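You operate a simulated robot arm through the tools that you are given. There is no shell and no other tool.

You run a simulated robot arm. Do the job below in one go: nothing can be reset, and whatever is moved stays where it is left.

JOB
Fill the tall blue cup to its upper line and the tall green cup to its upper line.
Fine: use the swing tap; open the tank valve first and close it at the end. Where these are worked on the way, their far stop is far enough and under half their travel is too little: tank valve.

It is judged by the outcome, as a careful person would: the job done as asked, and still so three seconds after it is handed in. It fails if anything else is knocked over, pushed out of place, dropped, spilled or broken.

ROBOT AND FRAMES
A 6-joint arm with a two-finger parallel gripper, fixed in place. Base frame: the origin is at the foot of the arm, x ahead of it, y to its left, z up; the work surface is at about z = 860. Units: mm, rad, N and s.
With the tool pointing down near the work surface it reaches from about 260 to 680 mm from the base axis. Its first joint turns from -1.152 to 1.152 rad. Payload 2.9 kg.
The TCP is the grasp point between the finger pads, 30 mm short of the fingertips. In the tool frame z runs along the fingers and y along their closing line. Largest opening 110 mm; finger width 20, thickness 10; the body of the gripper, 48 by 112 mm, starts 55 mm behind the TCP.
Orientation is that of the tool frame in the base frame, as a unit quaternion [x, y, z, w]. With the fingers straight down and closing along the base's y, the tool's x points along the base's -x, its y along +y and its z along -z.

CONTROLS
- The arm moves only by the tool nudge_tool. Its argument "deltas" is a list of rows, each a list of 7 numbers: the shift along the tool's x, y, z in m, then the turn, a rotation vector about the tool's x, y, z in rad, then the opening, from 0 (shut) to 1 (fully open). In form: [[tx, ty, tz, wx, wy, wz, grip], ...]. A call has 1 to 20 rows; each row shifts and turns the commanded pose from where the row before left it, along the tool's axes as they then stand. Rows are played at 5 a second. More than 50 mm and 0.15 rad between two rows, or a gripper value outside its range, and nothing of the call is played. A pose out of reach is approached as far as the arm can. The call stops where the force on the tool passes 40 N (or 10 N more than at its start, if that is more) or the arm is blocked; 0.2 s more then pass. The fingers move at their own pace (about 108 mm/s each) and stop on an object; they squeeze with about 21 N. The grip force told is the motor's: it shows also when the fingers shut on nothing. Time passes only in rows, and 0.2 s behind the last, so rows that do not move let the fingers close. It gives the time, the measured TCP pose, the force on the tool (base axes), the opening and the grip force at its end, in the units of the frame above (readings bear some noise), with the torque about the TCP (base axes, N m) and any sound that the robot's microphone picked up, and new pictures: "views" is both (left out), scene, wrist or none.
- Cameras (640 x 400 px; columns grow to the right, rows downward): "scene" is fixed at [94.3, 450.8, 1389.5]; the picture's right is [-0.56, -0.83, 0.00], its down [-0.43, 0.29, -0.85] and it looks along [0.71, -0.47, -0.52] (base axes); focal length 270 px, centre (320, 200). "wrist" rides on the gripper at [72, 17, -103] in the tool frame; the picture's right is [-0.23, 0.97, 0.00], its down [-0.76, -0.18, -0.62] and it looks along [-0.61, -0.14, 0.78] (tool axes); focal length 222 px, centre (320, 200). There is no depth. A picture from a camera that has moved, and an enlarged one, comes with that camera's place and axes in the base frame and with its lens.
- zoom(camera, box): a new picture of the part [left, top, right, bottom] of that camera's present view, enlarged. No time passes.
- close_job(): hands the job in; it is judged then, once.

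Places have to be worked out from the pictures, the camera data and where the tool is seen. Open the gripper and draw the arm clear of the work before you hand the job in, unless the task says otherwise.

The tools are called after "Call:" as name(argument=value, ...) on one line, values as JSON. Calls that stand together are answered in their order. nudge_tool: Moves the arm, as the interface text tells. Its arguments: {"type":"object","properties":{"deltas":{"type":"array"},"views":{"type":"string","enum":["both","scene","wrist","none"]}},"required":["deltas"]} The other tools are called the same way: zoom (camera, box) takes an enlarged picture of a part of a camera's view; close_job () hands the job in.

At the start:

```text
time_s: 0.0
tool_pos: [386.3, 14.9, 1270.0]
ee_rot: [0.0, 1.0, 0.0, 0.0]
contact_force: [0.3, -0.2, 0.2]
ft_torque: [0.0, -0.03, 0.02]
finger_gap: 109.9
grip_force: 0.1
```

scene: 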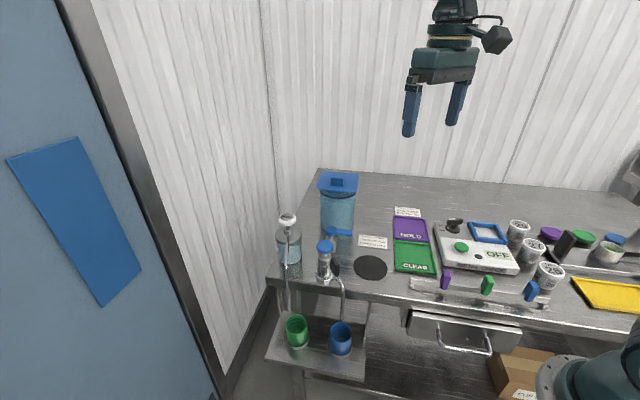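
wrist: 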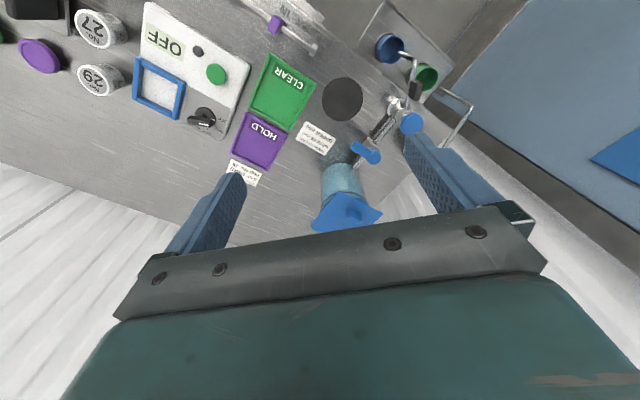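

I'll begin by looking closely at the tank, taps and cups to see what each one is and where it stands.

Call:
zoom(camera="scene", box=[260, 160, 420, 260])

Call:
zoom(camera="scene", box=[250, 200, 410, 300])

Call:
zoom(camera="scene", box=[250, 290, 410, 390])

Call:
zoom(camera="wrist", box=[310, 20, 490, 130])

Call:
zoom(camera="wrist", box=[280, 90, 440, 190])

```text
4.00 times, centred on (340, 210) of scene
camera zoom: at [94.3, 450.8, 1389.5], right [-0.56, -0.83, 0.0], down [-0.43, 0.29, -0.85], along [0.71, -0.47, -0.52], focal length 1082 px, centre (240, 160)
```

zoom: 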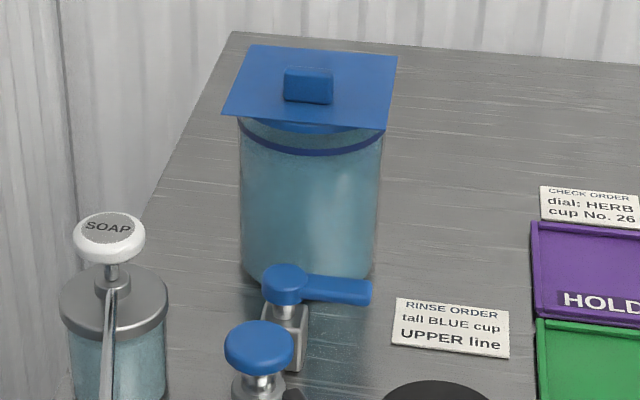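

```text
4.00 times, centred on (330, 250) of scene
camera zoom: at [94.3, 450.8, 1389.5], right [-0.56, -0.83, 0.0], down [-0.43, 0.29, -0.85], along [0.71, -0.47, -0.52], focal length 1082 px, centre (280, 0)
```

zoom: 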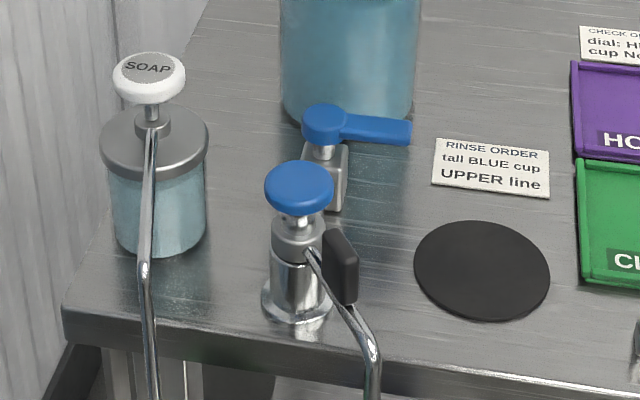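

```text
4.00 times, centred on (330, 340) of scene
camera zoom: at [94.3, 450.8, 1389.5], right [-0.56, -0.83, 0.0], down [-0.43, 0.29, -0.85], along [0.71, -0.47, -0.52], focal length 1082 px, centre (280, -360)
```

zoom: 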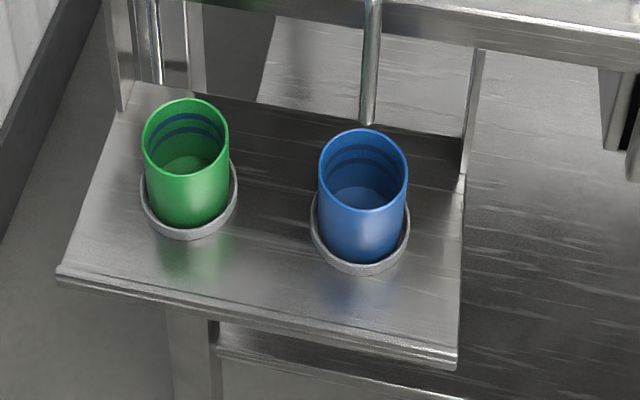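

```text
3.56 times, centred on (400, 75) of wrist
camera zoom: at [314.0, 32.4, 1371.8], right [0.23, 0.97, 0.0], down [0.76, -0.18, 0.62], along [0.61, -0.14, -0.78], focal length 790 px, centre (36, 644)
```

zoom: 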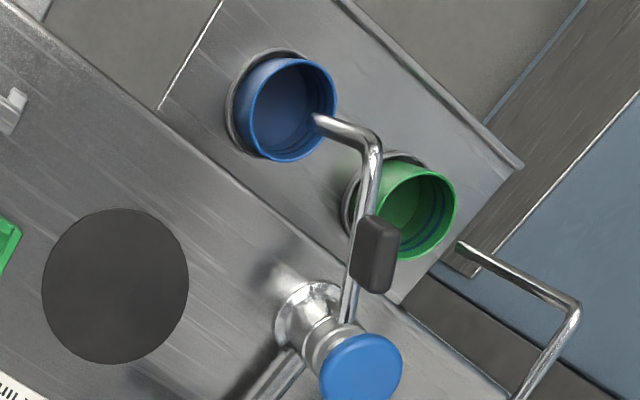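

```text
4.00 times, centred on (360, 140) of wrist
camera zoom: at [314.0, 32.4, 1371.8], right [0.23, 0.97, 0.0], down [0.76, -0.18, 0.62], along [0.61, -0.14, -0.78], focal length 888 px, centre (160, 440)
```

zoom: 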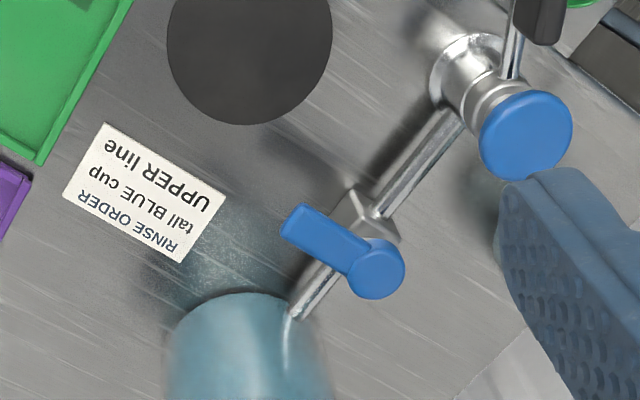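

The tap, valve and cups are located roughly: tap knob near (500,167,955), valve hub near (571,97,930), and the cups on the low shelf. I'll zoom further to get the lever, tank lid and cup lines right.

Call:
zoom(camera="wrist", box=[300, 80, 430, 160])

Call:
zoom(camera="wrist", box=[290, 140, 410, 240])

Call:
zoom(camera="scene", box=[280, 305, 360, 365])

Call:
zoom(camera="scene", box=[305, 215, 375, 300])

Call:
zoom(camera="scene", box=[350, 200, 560, 300])

```text
4.92 times, centred on (365, 120) of wrist
camera zoom: at [314.0, 32.4, 1371.8], right [0.23, 0.97, 0.0], down [0.76, -0.18, 0.62], along [0.61, -0.14, -0.78], focal length 1094 px, centre (98, 594)
```

zoom: 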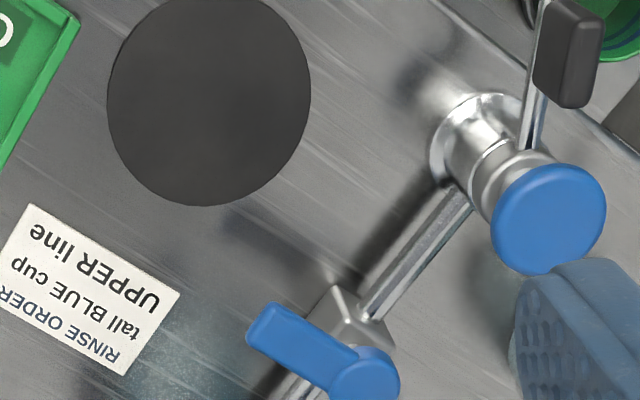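

```text
4.00 times, centred on (350, 190) of wrist
camera zoom: at [314.0, 32.4, 1371.8], right [0.23, 0.97, 0.0], down [0.76, -0.18, 0.62], along [0.61, -0.14, -0.78], focal length 888 px, centre (200, 240)
```

zoom: 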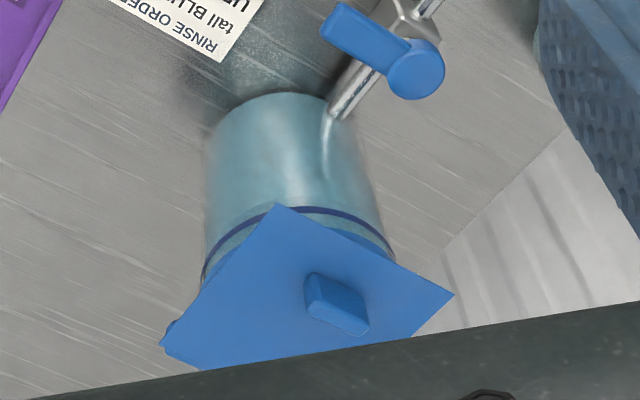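

```text
6.67 times, centred on (320, 335) of scene
camera zoom: at [94.3, 450.8, 1389.5], right [-0.56, -0.83, 0.0], down [-0.43, 0.29, -0.85], along [0.71, -0.47, -0.52], focal length 1803 px, centre (320, -700)
```

zoom: 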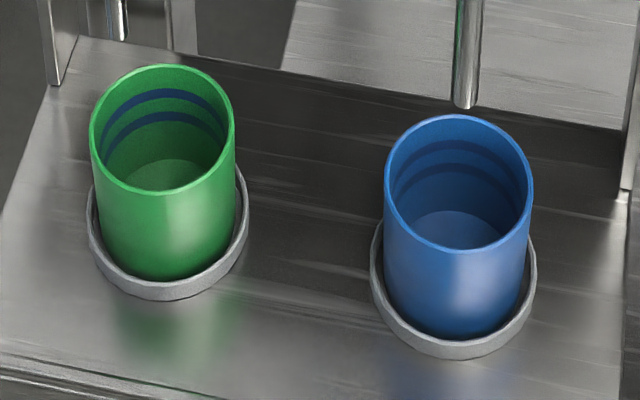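

```text
4.71 times, centred on (340, 258) of scene
camera zoom: at [94.3, 450.8, 1389.5], right [-0.56, -0.83, 0.0], down [-0.43, 0.29, -0.85], along [0.71, -0.47, -0.52], focal length 1273 px, centre (226, -71)
```

zoom: 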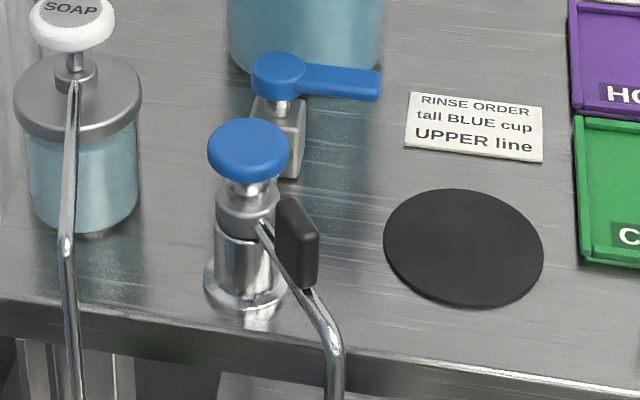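

```text
3.05 times, centred on (455, 250) of scene
camera zoom: at [94.3, 450.8, 1389.5], right [-0.56, -0.83, 0.0], down [-0.43, 0.29, -0.85], along [0.71, -0.47, -0.52], focal length 824 px, centre (-91, 48)
```

zoom: 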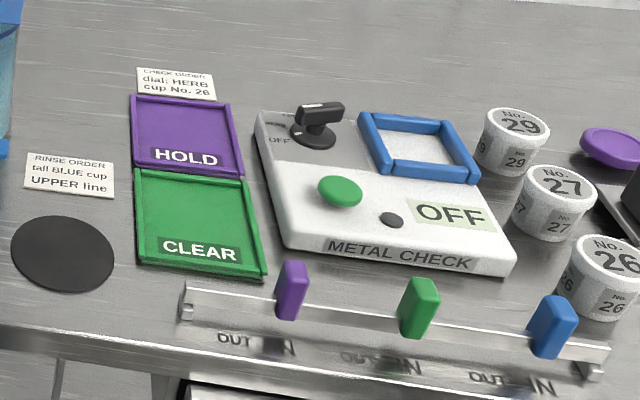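

The lid edge sits about 64 mm from the valve hub, with its top near z=1019. The lever is across the pipe, so the valve is closed. I'll move in for a close wrist view of the valve and tap, staying well above everything.

Call:
nudge_tool(deltas=[[-0.008, 0.0136, 0.02375, 0, 0, 0, 1], [-0.008, 0.0136, 0.02375, 0, 0, 0, 0.8], [-0.008, 0.0136, 0.02375, 0, 0, 0, 0.6], [-0.008, 0.0136, 0.02375, 0, 0, 0, 0.4], [-0.008, 0.0136, 0.02375, 0, 0, 0, 0.2], [-0.008, 0.0136, 0.02375, 0, 0, 0, 0], [-0.008, 0.0136, 0.02375, 0, 0, 0, 0], [-0.008, 0.0136, 0.02375, 0, 0, 0, 0], [0, 0, 0, 0, 0, 0, 0]], views="both")

```text
time_s: 2.0
tool_pos: [449.8, 125.3, 1078.3]
ee_rot: [0.0, 1.0, 0.0, 0.0]
contact_force: [-0.4, -0.1, -0.3]
ft_torque: [-0.02, -0.02, -0.02]
finger_gap: 0.0
grip_force: 21.3
camera wrist: at [377.9, 142.1, 1181.1], right [0.23, 0.97, 0.0], down [0.76, -0.18, 0.62], along [0.61, -0.14, -0.78], focal length 222 px, centre (320, 200)
```

scene: 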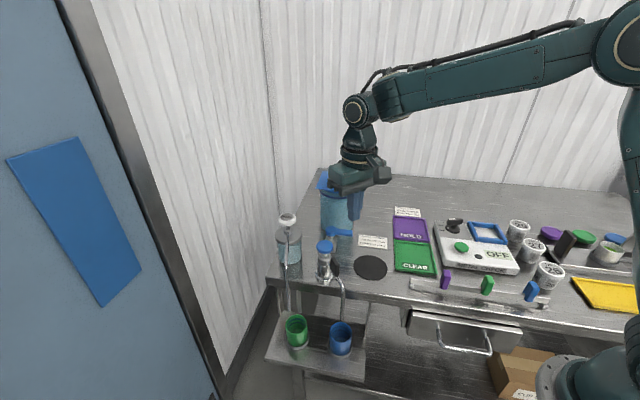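
wrist: 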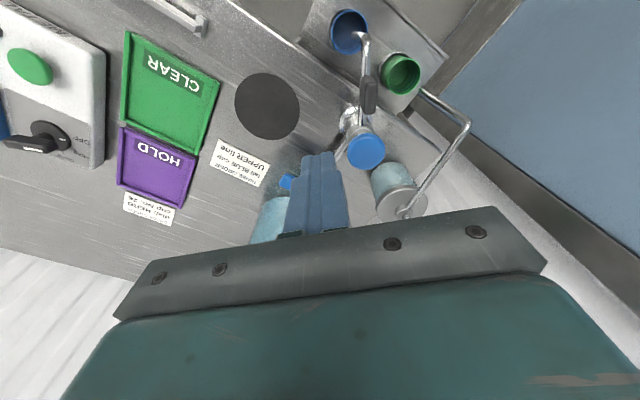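

The closed fingers hide the valve from the wrist camera. I'll step sideways toward -y and forward so the valve shows to the right of the fingers.

Call:
nudge_tool(deltas=[[-0.01, -0.0375, 0, 0, 0, 0, 0], [-0.01, -0.0375, 0, 0, 0, 0, 0], [0, 0, 0, 0, 0, 0, 0]], views="wrist")

Call:
zoom(camera="wrist", box=[330, 110, 450, 210])

```text
time_s: 2.8
tool_pos: [469.8, 49.9, 1080.2]
ee_rot: [-0.001, 1.0, -0.001, 0.0]
contact_force: [0.4, -0.7, -0.6]
ft_torque: [0.01, 0.01, -0.02]
finger_gap: 0.0
grip_force: 20.9
camera wrist: at [398.0, 66.6, 1182.3], right [0.23, 0.97, 0.0], down [0.76, -0.18, 0.62], along [0.61, -0.14, -0.78], focal length 222 px, centre (320, 200)
```

wrist: 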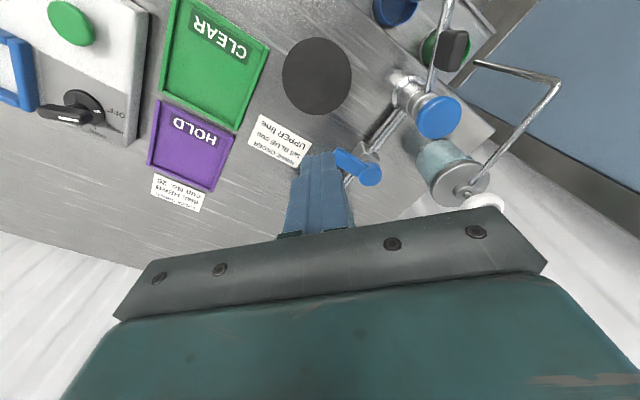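

```text
4.00 times, centred on (390, 160) of wrist
camera zoom: at [398.0, 66.6, 1182.3], right [0.23, 0.97, 0.0], down [0.76, -0.18, 0.62], along [0.61, -0.14, -0.78], focal length 888 px, centre (40, 360)
```

zoom: 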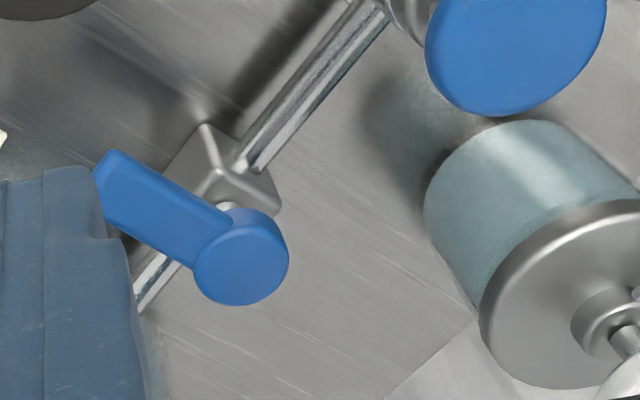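

The hub top is near (568,98,933) and the lever runs about 56 mm toward (-0.72,-0.70), so it is exactly across the pipe. I'll place the open gripper above the lever and turn it 45° so the fingers straddle it, stopping well above for a check.

Call:
nudge_tool(deltas=[[-0.0368, 0.0118, 0, 0, 0, 0, 0.4], [-0.0368, 0.0118, 0, 0, 0, 0, 0.4], [0, 0, 0, 0, 0, -0.1309, 0.4], [0, 0, 0, 0, 0, -0.1309, 0.4], [0, 0, 0, 0, 0, -0.1309, 0.4], [0, 0, 0, 0, 0, -0.1309, 0.4], [0, 0, 0, 0, 0, -0.1309, 0.4], [0, 0, 0, 0, 0, -0.1309, 0.4], [0, 0, 0.035, 0, 0, 0, 0.4], [0, 0, 0.035, 0, 0, 0, 0.4], [0, 0, 0, 0, 0, 0, 0.4]], views="both")

Call:
zoom(camera="wrist", box=[240, 90, 400, 210])

Call:
zoom(camera="scene", box=[280, 160, 420, 260])

```text
time_s: 5.2
tool_pos: [544.5, 72.3, 1009.5]
ee_rot: [-0.383, 0.924, 0.0, 0.0]
contact_force: [-0.9, 0.1, -0.2]
ft_torque: [0.01, 0.0, 0.04]
finger_gap: 43.8
grip_force: 0.1
camera wrist: at [481.3, 33.8, 1110.9], right [-0.53, 0.85, 0.0], down [0.66, 0.41, 0.62], along [0.53, 0.33, -0.78], focal length 222 px, centre (320, 200)
```

scene: 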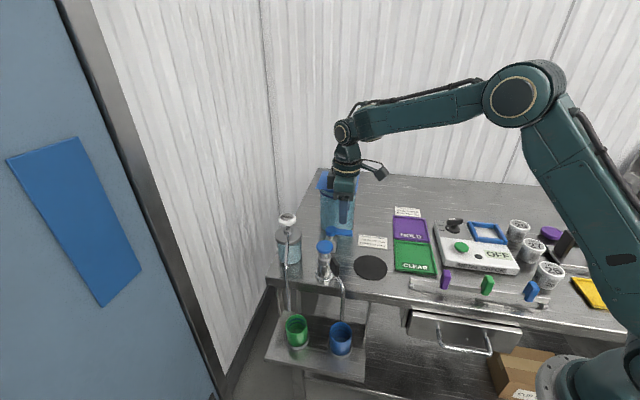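
wrist: 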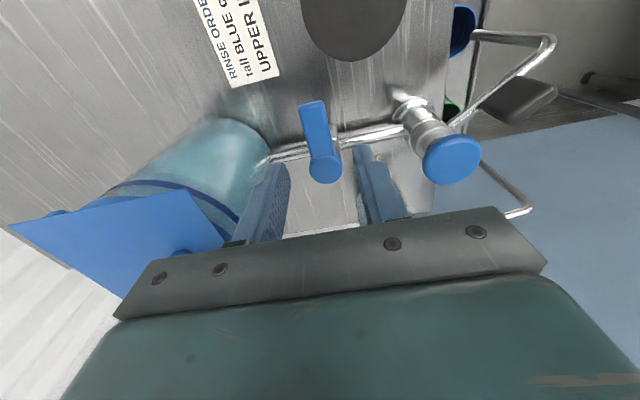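

```text
3.33 times, centred on (320, 150) of wrist
camera zoom: at [481.3, 33.8, 1110.9], right [-0.53, 0.85, 0.0], down [0.66, 0.41, 0.62], along [0.53, 0.33, -0.78], focal length 740 px, centre (320, 367)
```

zoom: 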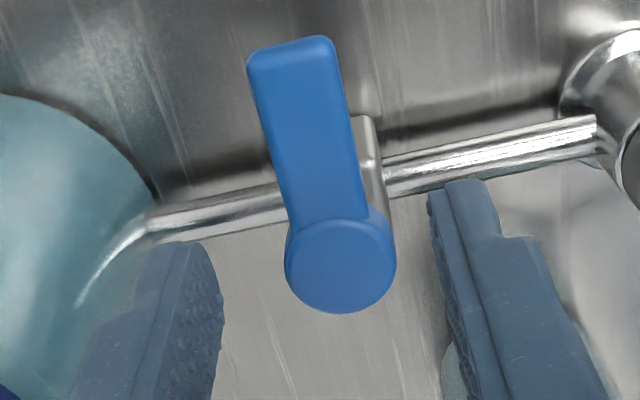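

```text
4.00 times, centred on (350, 210) of scene
camera zoom: at [94.3, 450.8, 1389.5], right [-0.56, -0.83, 0.0], down [-0.43, 0.29, -0.85], along [0.71, -0.47, -0.52], focal length 1082 px, centre (200, 160)
```

zoom: 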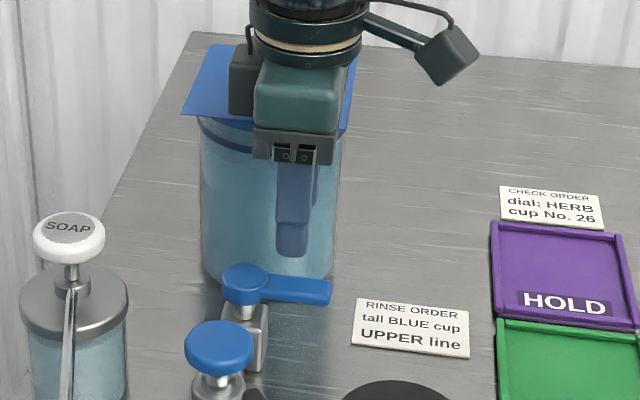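

The fingers are centred over the lever and the pipe lines up with the closing direction. I'll shift 7 mm toward the tap, giving the body room from the lid edge, and lower until the fingertips straddle the lever.

Call:
nudge_tool(deltas=[[0, 0.007, 0.0, 0, 0, 0, 0.4], [0, 0, 0.02, 0, 0, 0, 0.4], [0, 0, 0.02, 0, 0, 0, 0.4], [0, 0, 0.009, 0, 0, 0, 0.4], [0, 0, 0.008, 0, 0, 0, 0.4], [0, 0, 0, 0, 0, 0, 0.4]], views="both")

Call:
zoom(camera="wrist", box=[240, 90, 400, 230])

Call:
zoom(camera="scene", box=[280, 160, 420, 260])

```text
time_s: 6.6
tool_pos: [539.3, 78.5, 953.0]
ee_rot: [-0.383, 0.924, 0.0, 0.0]
contact_force: [-0.2, -0.3, -0.8]
ft_torque: [-0.02, -0.03, 0.01]
finger_gap: 44.0
grip_force: 0.1
camera wrist: at [476.0, 39.0, 1054.4], right [-0.53, 0.85, 0.0], down [0.66, 0.41, 0.62], along [0.53, 0.33, -0.78], focal length 222 px, centre (320, 200)
```

scene: 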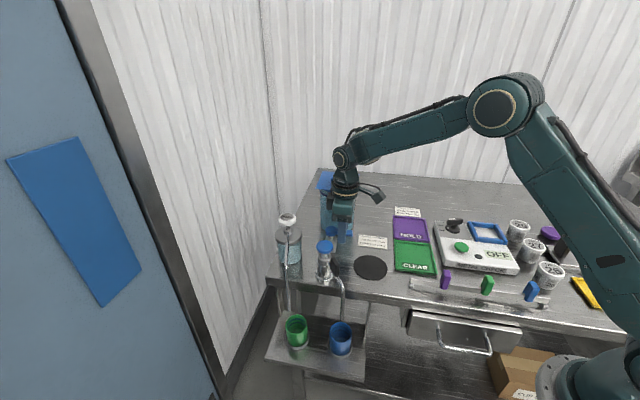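
wrist: 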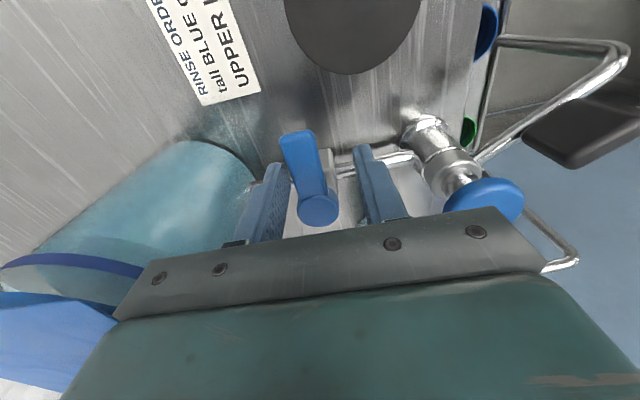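

```text
2.86 times, centred on (320, 160) of wrist
camera zoom: at [476.0, 39.0, 1054.4], right [-0.53, 0.85, 0.0], down [0.66, 0.41, 0.62], along [0.53, 0.33, -0.78], focal length 635 px, centre (320, 314)
```

zoom: 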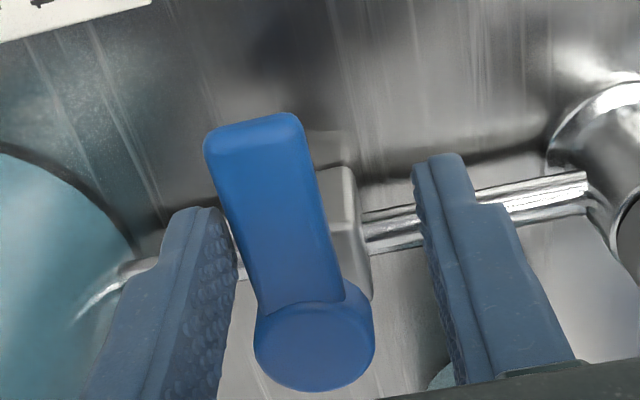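

```text
4.00 times, centred on (350, 210) of scene
camera zoom: at [94.3, 450.8, 1389.5], right [-0.56, -0.83, 0.0], down [-0.43, 0.29, -0.85], along [0.71, -0.47, -0.52], focal length 1082 px, centre (200, 160)
```

zoom: 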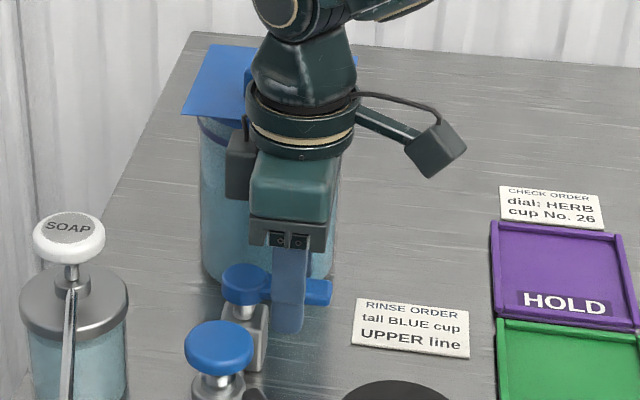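

The fingers straddle the lever with no contact. I'll ease toward the tap side in small steps and read the force to learn which way the lever turns.

Call:
nudge_tool(deltas=[[0, 0.003, 0, 0, 0, 0, 0.4], [0, 0.003, 0, 0, 0, 0, 0.4], [0, 0.002, 0, 0, 0, 0, 0.4]], views="wrist")

Call:
nudge_tool(deltas=[[0, 0.002, 0, 0, 0, 0, 0.4], [0, 0.002, 0, 0, 0, 0, 0.4]], views="wrist")

```text
time_s: 7.4
tool_pos: [532.6, 84.1, 951.7]
ee_rot: [-0.381, 0.924, 0.0, 0.0]
contact_force: [1.5, -6.2, 0.5]
ft_torque: [-0.1, -0.03, -0.13]
finger_gap: 47.0
grip_force: 3.0
camera wrist: at [470.3, 43.8, 1054.8], right [-0.53, 0.85, 0.0], down [0.67, 0.41, 0.62], along [0.53, 0.33, -0.78], focal length 222 px, centre (320, 200)
```

wrist: 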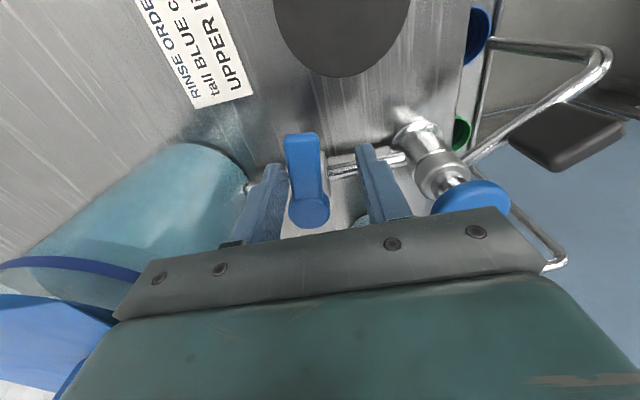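

```text
time_s: 8.0
tool_pos: [529.7, 85.9, 952.8]
ee_rot: [-0.383, 0.924, 0.0, -0.001]
contact_force: [1.5, -6.5, 0.8]
ft_torque: [-0.21, -0.03, -0.17]
finger_gap: 46.6
grip_force: 2.3
camera wrist: at [467.4, 46.7, 1054.4], right [-0.53, 0.85, 0.0], down [0.66, 0.41, 0.62], along [0.53, 0.33, -0.78], focal length 222 px, centre (320, 200)
```

wrist: 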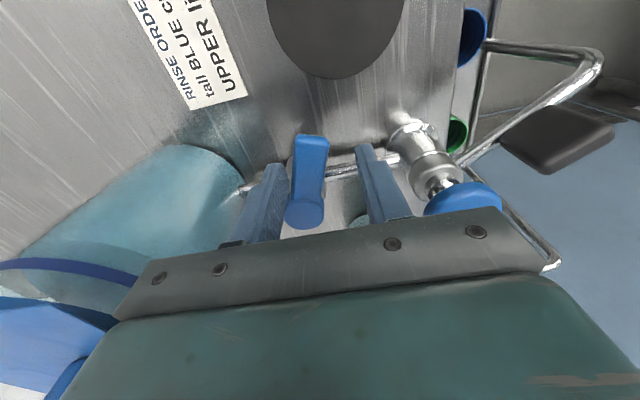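

The lever moved toward the tap under a steady ~6.5 N, so that is the opening direction. I'll carry on around the hub, turning the gripper with the lever.

Call:
nudge_tool(deltas=[[-0.00259, 0.00392, 0, 0, 0, 0.12, 0.4], [-0.00259, 0.00392, 0, 0, 0, 0.12, 0.4], [-0.00259, 0.00392, 0, 0, 0, 0.12, 0.4], [-0.00259, 0.00392, 0, 0, 0, 0.12, 0.4], [-0.00259, 0.00392, 0, 0, 0, 0.12, 0.4], [-0.00259, 0.00392, 0, 0, 0, 0.12, 0.4]], views="both")

Call:
zoom(camera="wrist", box=[220, 80, 420, 230])

Call:
zoom(camera="scene", box=[280, 180, 420, 280])

```text
time_s: 9.4
tool_pos: [533.5, 113.2, 950.4]
ee_rot: [-0.031, 1.0, 0.0, 0.0]
contact_force: [-0.6, -4.5, 1.3]
ft_torque: [-0.14, -0.02, -0.06]
finger_gap: 46.2
grip_force: 2.2
camera wrist: at [459.9, 126.0, 1054.3], right [0.17, 0.99, 0.0], down [0.77, -0.13, 0.62], along [0.61, -0.1, -0.78], focal length 222 px, centre (320, 200)
```

scene: 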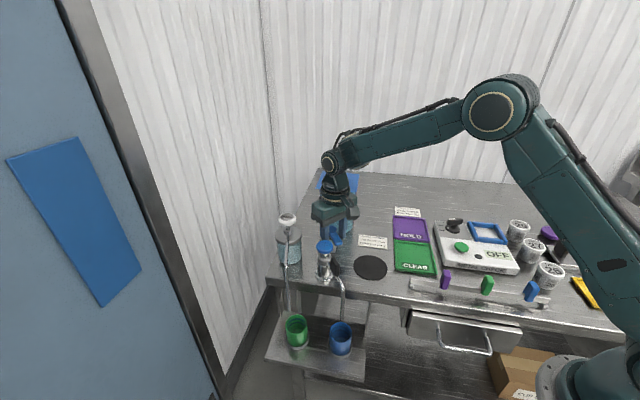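
wrist: 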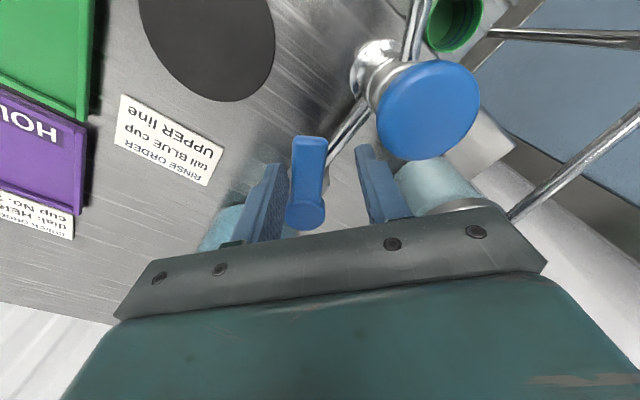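

```text
2.67 times, centred on (320, 155) of wrist
camera zoom: at [459.9, 126.0, 1054.3], right [0.17, 0.99, 0.0], down [0.77, -0.13, 0.62], along [0.61, -0.1, -0.78], focal length 592 px, centre (320, 320)
```

zoom: 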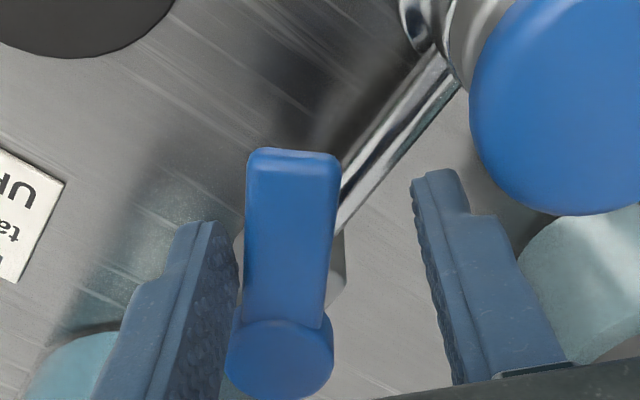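

```text
4.00 times, centred on (350, 230) of scene
camera zoom: at [94.3, 450.7, 1389.5], right [-0.56, -0.83, 0.0], down [-0.43, 0.29, -0.85], along [0.71, -0.47, -0.52], focal length 1082 px, centre (200, 80)
```

zoom: 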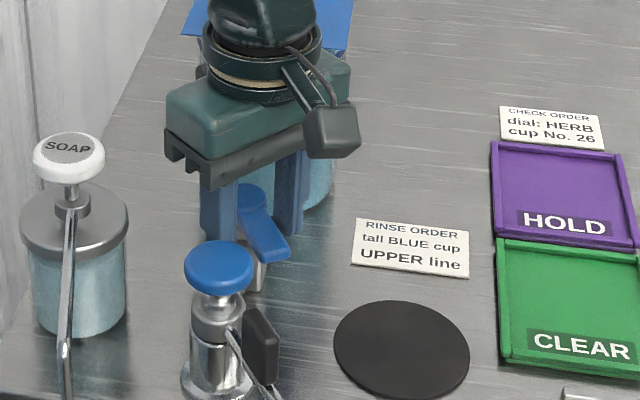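

The lever is about halfway and the path is clear of the tap knob and soap pump. I'll continue the same arc toward the far stop.

Call:
nudge_tool(deltas=[[-0.00259, 0.00392, 0, 0, 0, 0.12, 0.4], [-0.00259, 0.00392, 0, 0, 0, 0.12, 0.4], [-0.00259, 0.00392, 0, 0, 0, 0.12, 0.4], [-0.00259, 0.00392, 0, 0, 0, 0.12, 0.4]], views="both")

Call:
zoom(camera="wrist", box=[220, 80, 420, 230])

Call:
zoom(camera="scene", box=[280, 180, 420, 280])

```text
time_s: 10.4
tool_pos: [545.1, 128.8, 951.4]
ee_rot: [0.207, 0.978, 0.0, 0.0]
contact_force: [-3.3, -4.0, -0.6]
ft_torque: [-0.09, 0.06, -0.05]
finger_gap: 46.5
grip_force: 2.2
camera wrist: at [486.4, 173.1, 1053.9], right [0.6, 0.8, 0.0], down [0.62, -0.47, 0.62], along [0.5, -0.37, -0.78], focal length 222 px, centre (320, 200)
```

scene: 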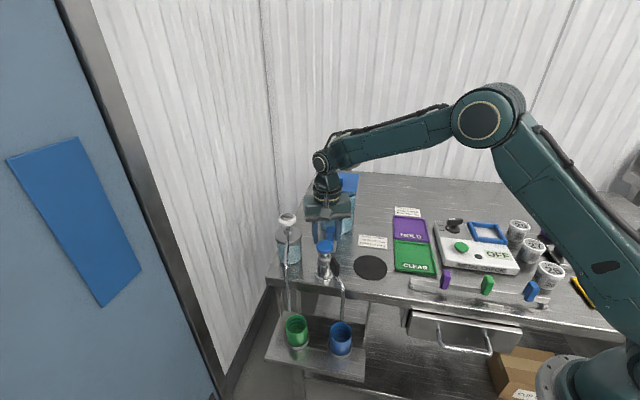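
wrist: 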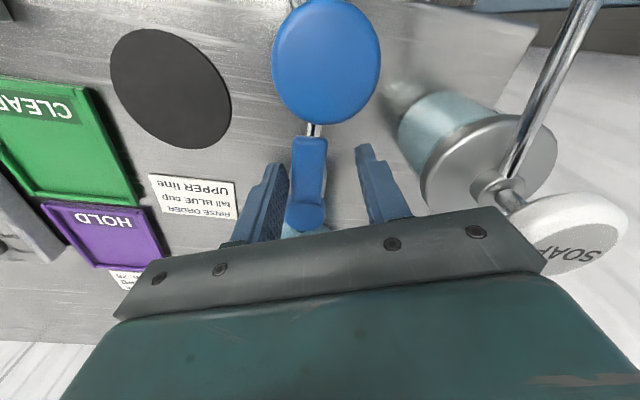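

```text
2.67 times, centred on (320, 155) of wrist
camera zoom: at [486.4, 173.1, 1053.9], right [0.6, 0.8, 0.0], down [0.62, -0.47, 0.62], along [0.5, -0.37, -0.78], focal length 592 px, centre (320, 320)
```

zoom: 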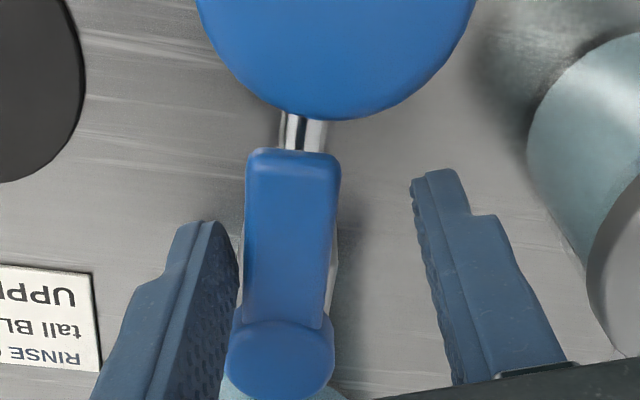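

```text
4.00 times, centred on (350, 230) of scene
camera zoom: at [94.3, 450.8, 1389.5], right [-0.56, -0.83, 0.0], down [-0.43, 0.29, -0.85], along [0.71, -0.47, -0.52], focal length 1082 px, centre (200, 80)
```

zoom: 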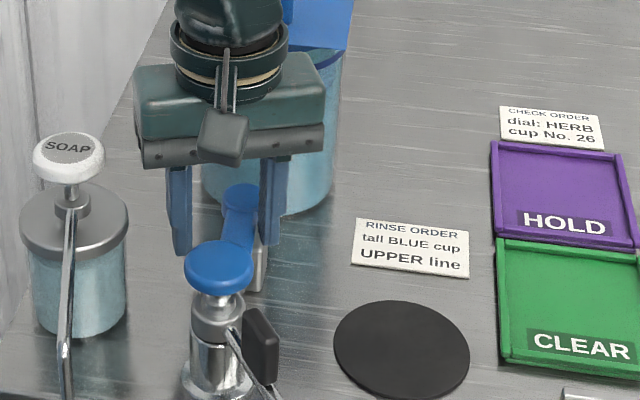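

The lever is nearly along the pipe and the soap pump head is only about 17 mm from the gripper body. I won't move the body closer. Instead I'll close the fingers a little, so the left finger pushes the lever the last bit to its stop.

Call:
nudge_tool(deltas=[[0, 0, 0, 0, 0, 0, 0.35], [0, 0, 0, 0, 0, 0, 0.3], [0, 0, 0, 0, 0, 0, 0.25], [0, 0, 0, 0, 0, 0, 0.22], [0, 0, 0, 0, 0, 0, 0.22]], views="both")

Call:
zoom(camera="wrist", box=[220, 80, 420, 230])

Call:
zoom(camera="scene", box=[280, 180, 420, 280])

```text
time_s: 11.6
tool_pos: [545.3, 125.9, 950.3]
ee_rot: [0.208, 0.978, -0.001, -0.002]
contact_force: [-14.3, -25.8, 1.5]
ft_torque: [-0.4, 0.43, -0.36]
finger_gap: 39.0
grip_force: 14.9
camera wrist: at [485.9, 171.1, 1054.0], right [0.6, 0.8, 0.0], down [0.63, -0.47, 0.62], along [0.49, -0.38, -0.78], focal length 222 px, centre (320, 200)
```

scene: 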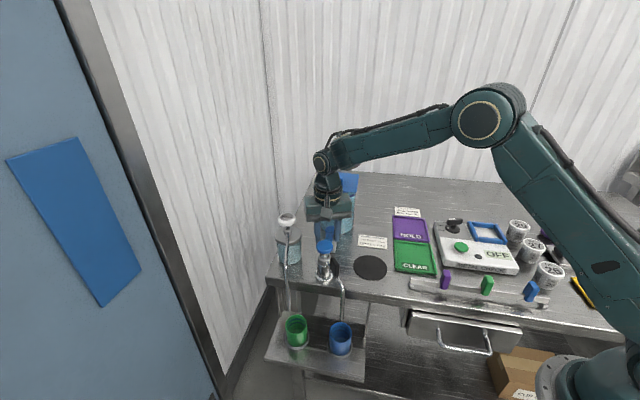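
wrist: 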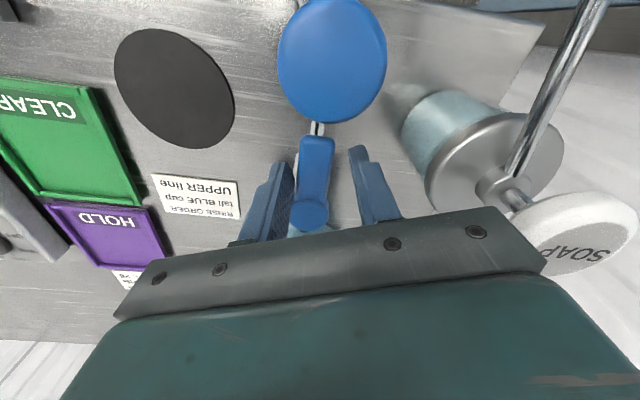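

```text
2.67 times, centred on (320, 155) of wrist
camera zoom: at [485.9, 171.1, 1054.0], right [0.6, 0.8, 0.0], down [0.63, -0.47, 0.62], along [0.49, -0.38, -0.78], focal length 592 px, centre (320, 320)
```

zoom: 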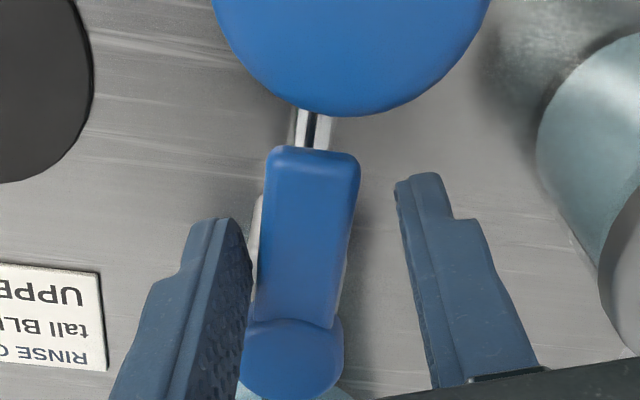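

```text
4.00 times, centred on (350, 230) of scene
camera zoom: at [93.9, 450.2, 1389.8], right [-0.56, -0.83, 0.0], down [-0.43, 0.29, -0.85], along [0.71, -0.47, -0.52], focal length 1082 px, centre (200, 80)
```

zoom: 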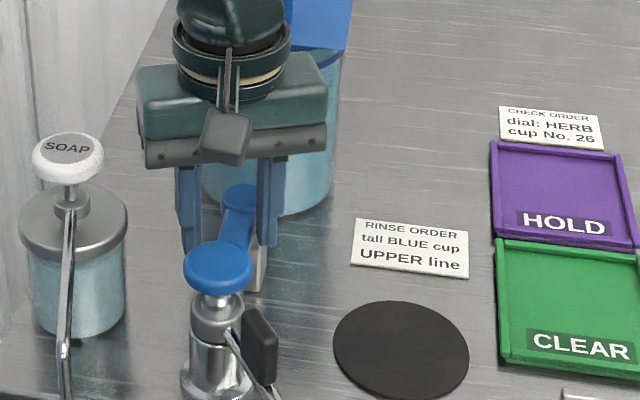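

The lever is hard against its far stop: the force is 29 N and the finger gap has stalled at 39 mm, with the lever lined up along the pipe. I'll ease off, open the fingers and rise straight up.

Call:
nudge_tool(deltas=[[0, 0, 0, 0, 0, 0, 0.3], [0, 0, 0, 0, 0, 0, 0.4], [0, 0, 0, 0, 0, 0, 0.4], [0, -0.003, 0, 0, 0, 0, 0.4], [0, 0, -0.02, 0, 0, 0, 0.4], [0, 0, -0.03, 0, 0, 0, 0.4], [0, 0, -0.04, 0, 0, 0, 0.4], [0, 0, -0.04, 0, 0, 0, 0.4], [0, 0, 0, 0, 0, 0, 0.4]], views="both")

Call:
zoom(camera="wrist", box=[200, 0, 520, 210])

Call:
zoom(camera="scene", box=[265, 190, 405, 290])

```text
time_s: 13.6
tool_pos: [543.7, 125.7, 1081.8]
ee_rot: [0.206, 0.978, 0.0, 0.001]
contact_force: [0.7, -0.3, -0.6]
ft_torque: [0.01, 0.03, -0.02]
finger_gap: 44.2
grip_force: 0.0
camera wrist: at [484.6, 170.4, 1185.2], right [0.6, 0.8, 0.0], down [0.62, -0.47, 0.62], along [0.5, -0.37, -0.78], focal length 222 px, centre (320, 200)
```

scene: 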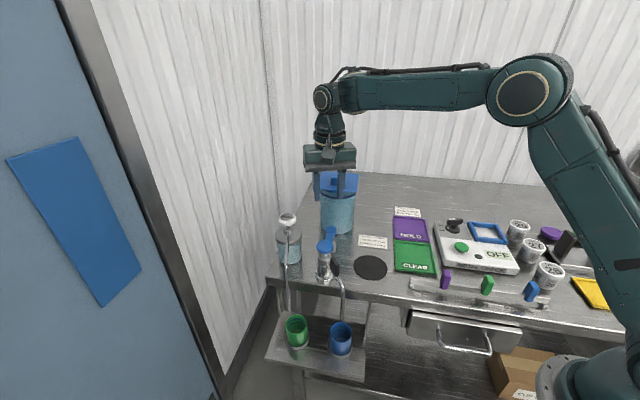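
wrist: 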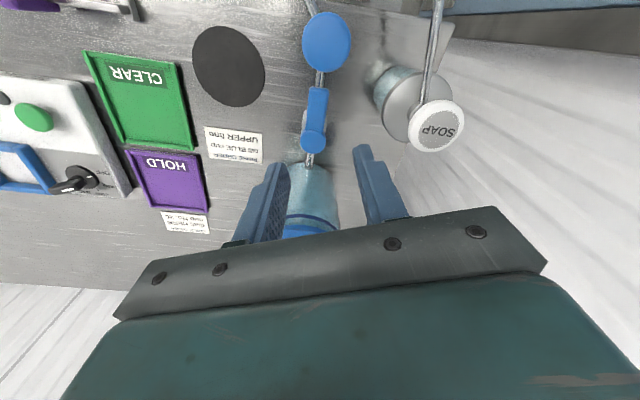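

```text
1.90 times, centred on (360, 105) of wrist
camera zoom: at [484.6, 170.4, 1185.2], right [0.6, 0.8, 0.0], down [0.62, -0.47, 0.62], along [0.5, -0.37, -0.78], focal length 423 px, centre (244, 381)
```

zoom: 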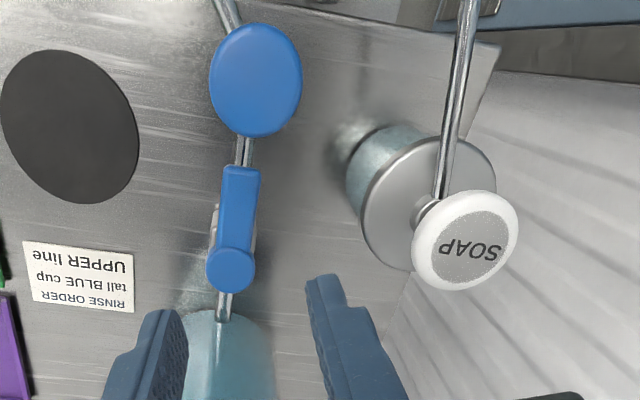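

```text
4.00 times, centred on (335, 240) of scene
camera zoom: at [94.3, 450.8, 1389.5], right [-0.56, -0.83, 0.0], down [-0.43, 0.29, -0.85], along [0.71, -0.47, -0.52], focal length 1082 px, centre (260, 40)
```

zoom: 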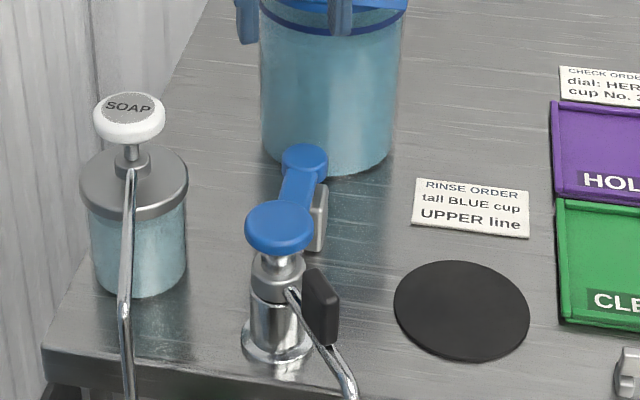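

The valve lever now lies along the pipe, open. The tap knob is at about (498,168.5) with its top near z=960. I'll move above it with the gripper closed and stop short of touching.

Call:
nudge_tool(deltas=[[0.0295, 0.01035, 0, 0, 0, 0, 0.2], [0.0295, 0.01035, 0, 0, 0, 0, 0], [0, 0, 0.035, 0, 0, 0, 0], [0, 0, 0.035, 0, 0, 0, 0], [0, 0, 0, 0, 0, 0, 0]], views="both")

Call:
zoom(camera="scene", box=[265, 190, 405, 290])

Call:
zoom(camera="scene", box=[280, 305, 360, 365])

Call:
zoom(camera="wrist", box=[220, 80, 420, 230])

```text
time_s: 14.8
tool_pos: [497.5, 166.5, 1012.2]
ee_rot: [0.206, 0.979, 0.0, 0.0]
contact_force: [0.6, -0.5, -0.2]
ft_torque: [-0.02, 0.0, 0.01]
finger_gap: 0.0
grip_force: 20.8
camera wrist: at [439.1, 212.3, 1113.7], right [0.6, 0.8, 0.0], down [0.62, -0.47, 0.62], along [0.5, -0.37, -0.78], focal length 222 px, centre (320, 200)
```

scene: 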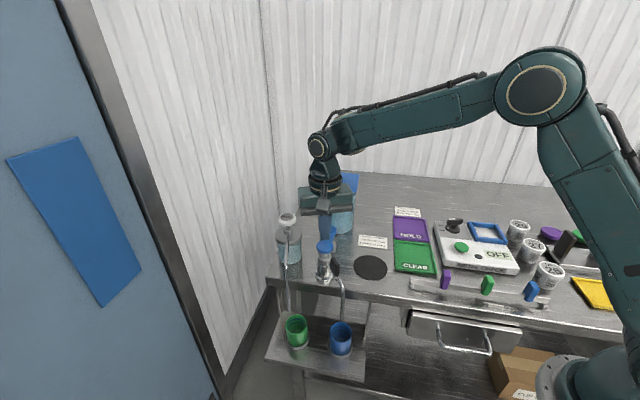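
wrist: 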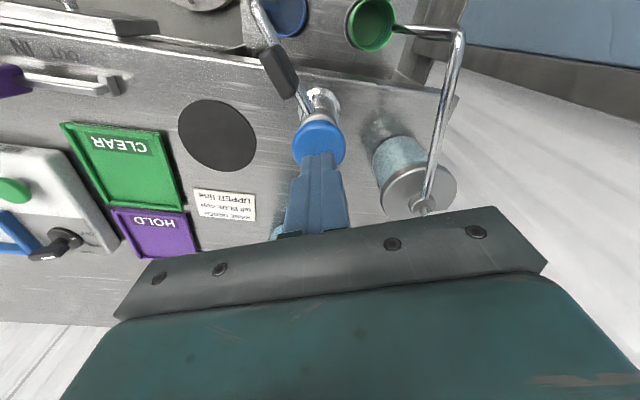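

```text
4.00 times, centred on (335, 240) of scene
camera zoom: at [94.3, 450.8, 1389.5], right [-0.56, -0.83, 0.0], down [-0.43, 0.29, -0.85], along [0.71, -0.47, -0.52], focal length 1082 px, centre (260, 40)
```

zoom: 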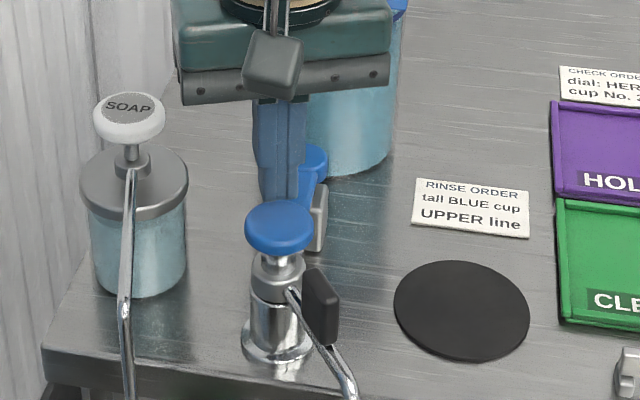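

```text
6.67 times, centred on (320, 335) of scene
camera zoom: at [94.3, 450.8, 1389.5], right [-0.56, -0.83, 0.0], down [-0.43, 0.29, -0.85], along [0.71, -0.47, -0.52], focal length 1803 px, centre (320, -700)
```

zoom: 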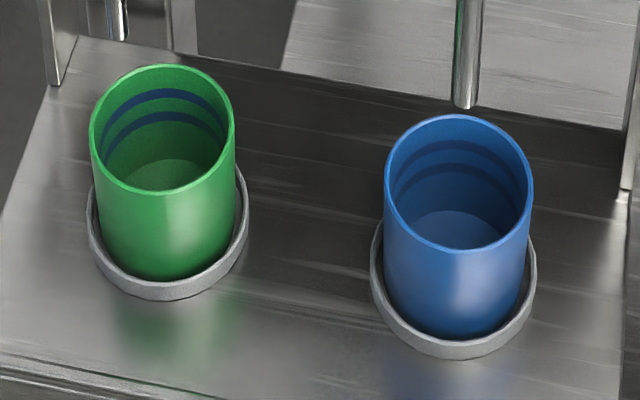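

```text
2.67 times, centred on (320, 155) of wrist
camera zoom: at [439.1, 212.3, 1113.7], right [0.6, 0.8, 0.0], down [0.62, -0.47, 0.62], along [0.5, -0.37, -0.78], focal length 592 px, centre (320, 320)
```

zoom: 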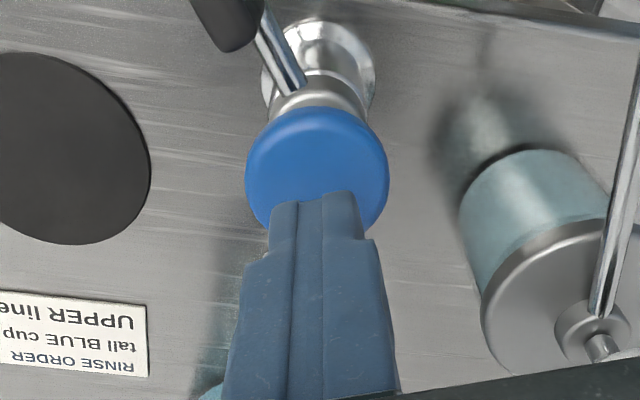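

The fingertips are centred over the knob, about 20 mm above it, and the spout ends over the blue cup. I'll lower to just above contact, then press in small steps while watching the force and the cup.

Call:
nudge_tool(deltas=[[0, 0.002, 0.01, 0, 0, 0, 0], [0, 0, 0.006, 0, 0, 0, 0], [0, 0, 0.002, 0, 0, 0, 0]], views="scene")

Call:
zoom(camera="scene", box=[265, 190, 405, 290])

```text
time_s: 15.6
tool_pos: [497.8, 168.4, 992.8]
ee_rot: [0.206, 0.978, 0.0, 0.0]
contact_force: [-0.1, 0.4, 0.5]
ft_torque: [0.05, 0.01, -0.02]
finger_gap: 0.0
grip_force: 21.5
```

scene: 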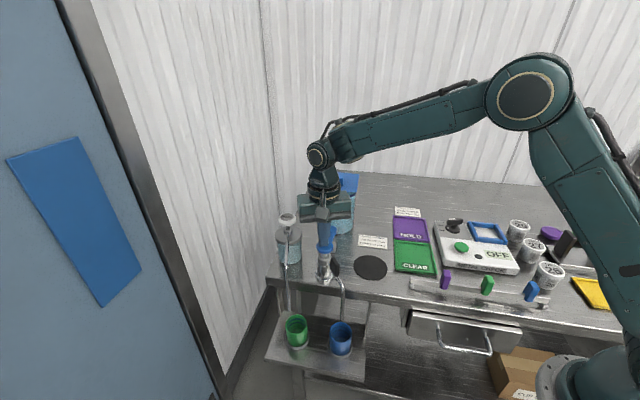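

```text
4.00 times, centred on (335, 240) of scene
camera zoom: at [94.3, 450.8, 1389.5], right [-0.56, -0.83, 0.0], down [-0.43, 0.29, -0.85], along [0.71, -0.47, -0.52], focal length 1082 px, centre (260, 40)
```

zoom: 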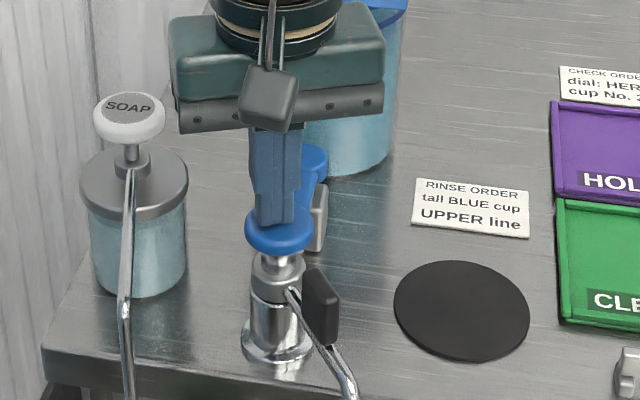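

The tips are nearly on the knob and there is no force yet. I'll press in 2 mm steps.

Call:
nudge_tool(deltas=[[0, 0, 0.002, 0, 0, 0, 0], [0, 0, 0.002, 0, 0, 0, 0]], views="none")

Call:
nudge_tool(deltas=[[0, 0, 0.002, 0, 0, 0, 0]], views="scene")

Call:
zoom(camera="scene", box=[280, 305, 360, 365])

```text
time_s: 16.2
tool_pos: [498.3, 168.7, 989.2]
ee_rot: [0.207, 0.978, 0.001, 0.001]
contact_force: [0.9, 0.7, 1.3]
ft_torque: [-0.01, 0.0, 0.01]
finger_gap: 0.0
grip_force: 21.0
```

```text
time_s: 16.6
tool_pos: [499.8, 170.0, 988.4]
ee_rot: [0.207, 0.978, 0.0, 0.0]
contact_force: [0.7, -0.1, 2.0]
ft_torque: [0.01, 0.05, 0.02]
finger_gap: 0.0
grip_force: 20.5
```

scene: 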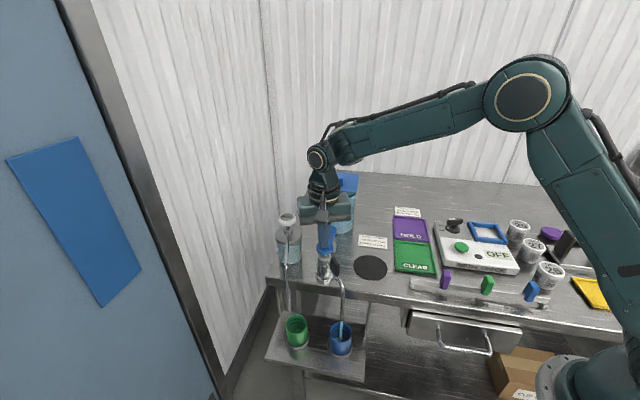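

```text
6.67 times, centred on (320, 335) of scene
camera zoom: at [94.3, 450.8, 1389.5], right [-0.56, -0.83, 0.0], down [-0.43, 0.29, -0.85], along [0.71, -0.47, -0.52], focal length 1803 px, centre (320, -700)
```

zoom: 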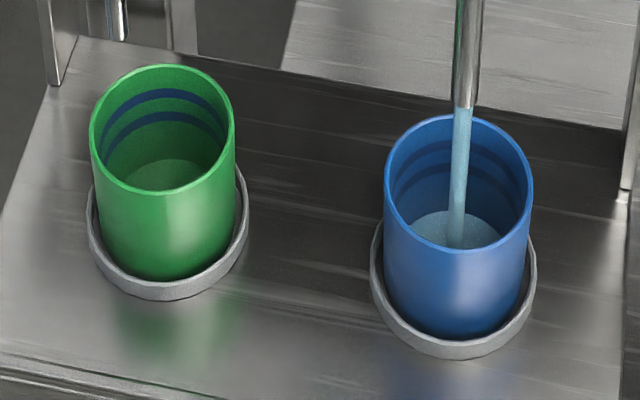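

Water is running straight into the blue cup with only a light press. I'll hold here and watch the level rise.

Call:
nudge_tool(deltas=[[0, 0, 0, 0, 0, 0, 0], [0, 0, 0, 0, 0, 0, 0]], views="scene")

Call:
zoom(camera="scene", box=[280, 305, 360, 365])

```text
time_s: 17.2
tool_pos: [499.7, 169.5, 988.7]
ee_rot: [0.207, 0.978, 0.0, 0.001]
contact_force: [0.5, 0.3, 2.8]
ft_torque: [0.04, -0.01, -0.02]
finger_gap: 0.0
grip_force: 21.2
```

scene: 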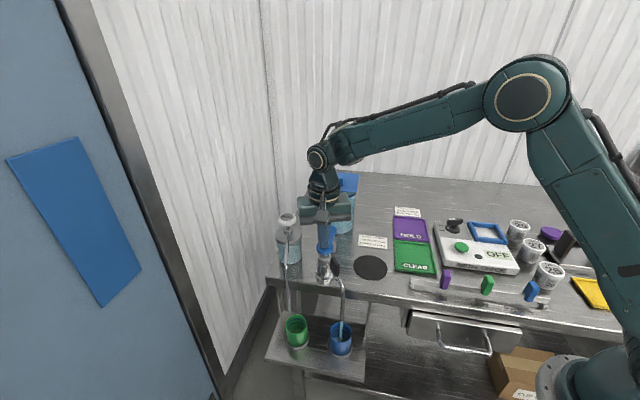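

```text
6.67 times, centred on (320, 335) of scene
camera zoom: at [94.3, 450.9, 1389.5], right [-0.56, -0.83, 0.0], down [-0.43, 0.29, -0.85], along [0.71, -0.47, -0.52], focal length 1803 px, centre (320, -700)
```

zoom: 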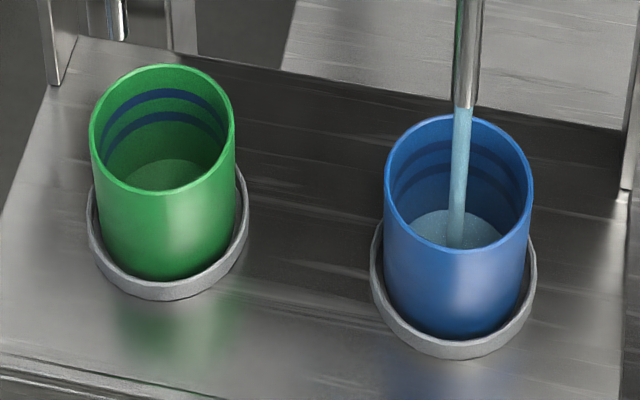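

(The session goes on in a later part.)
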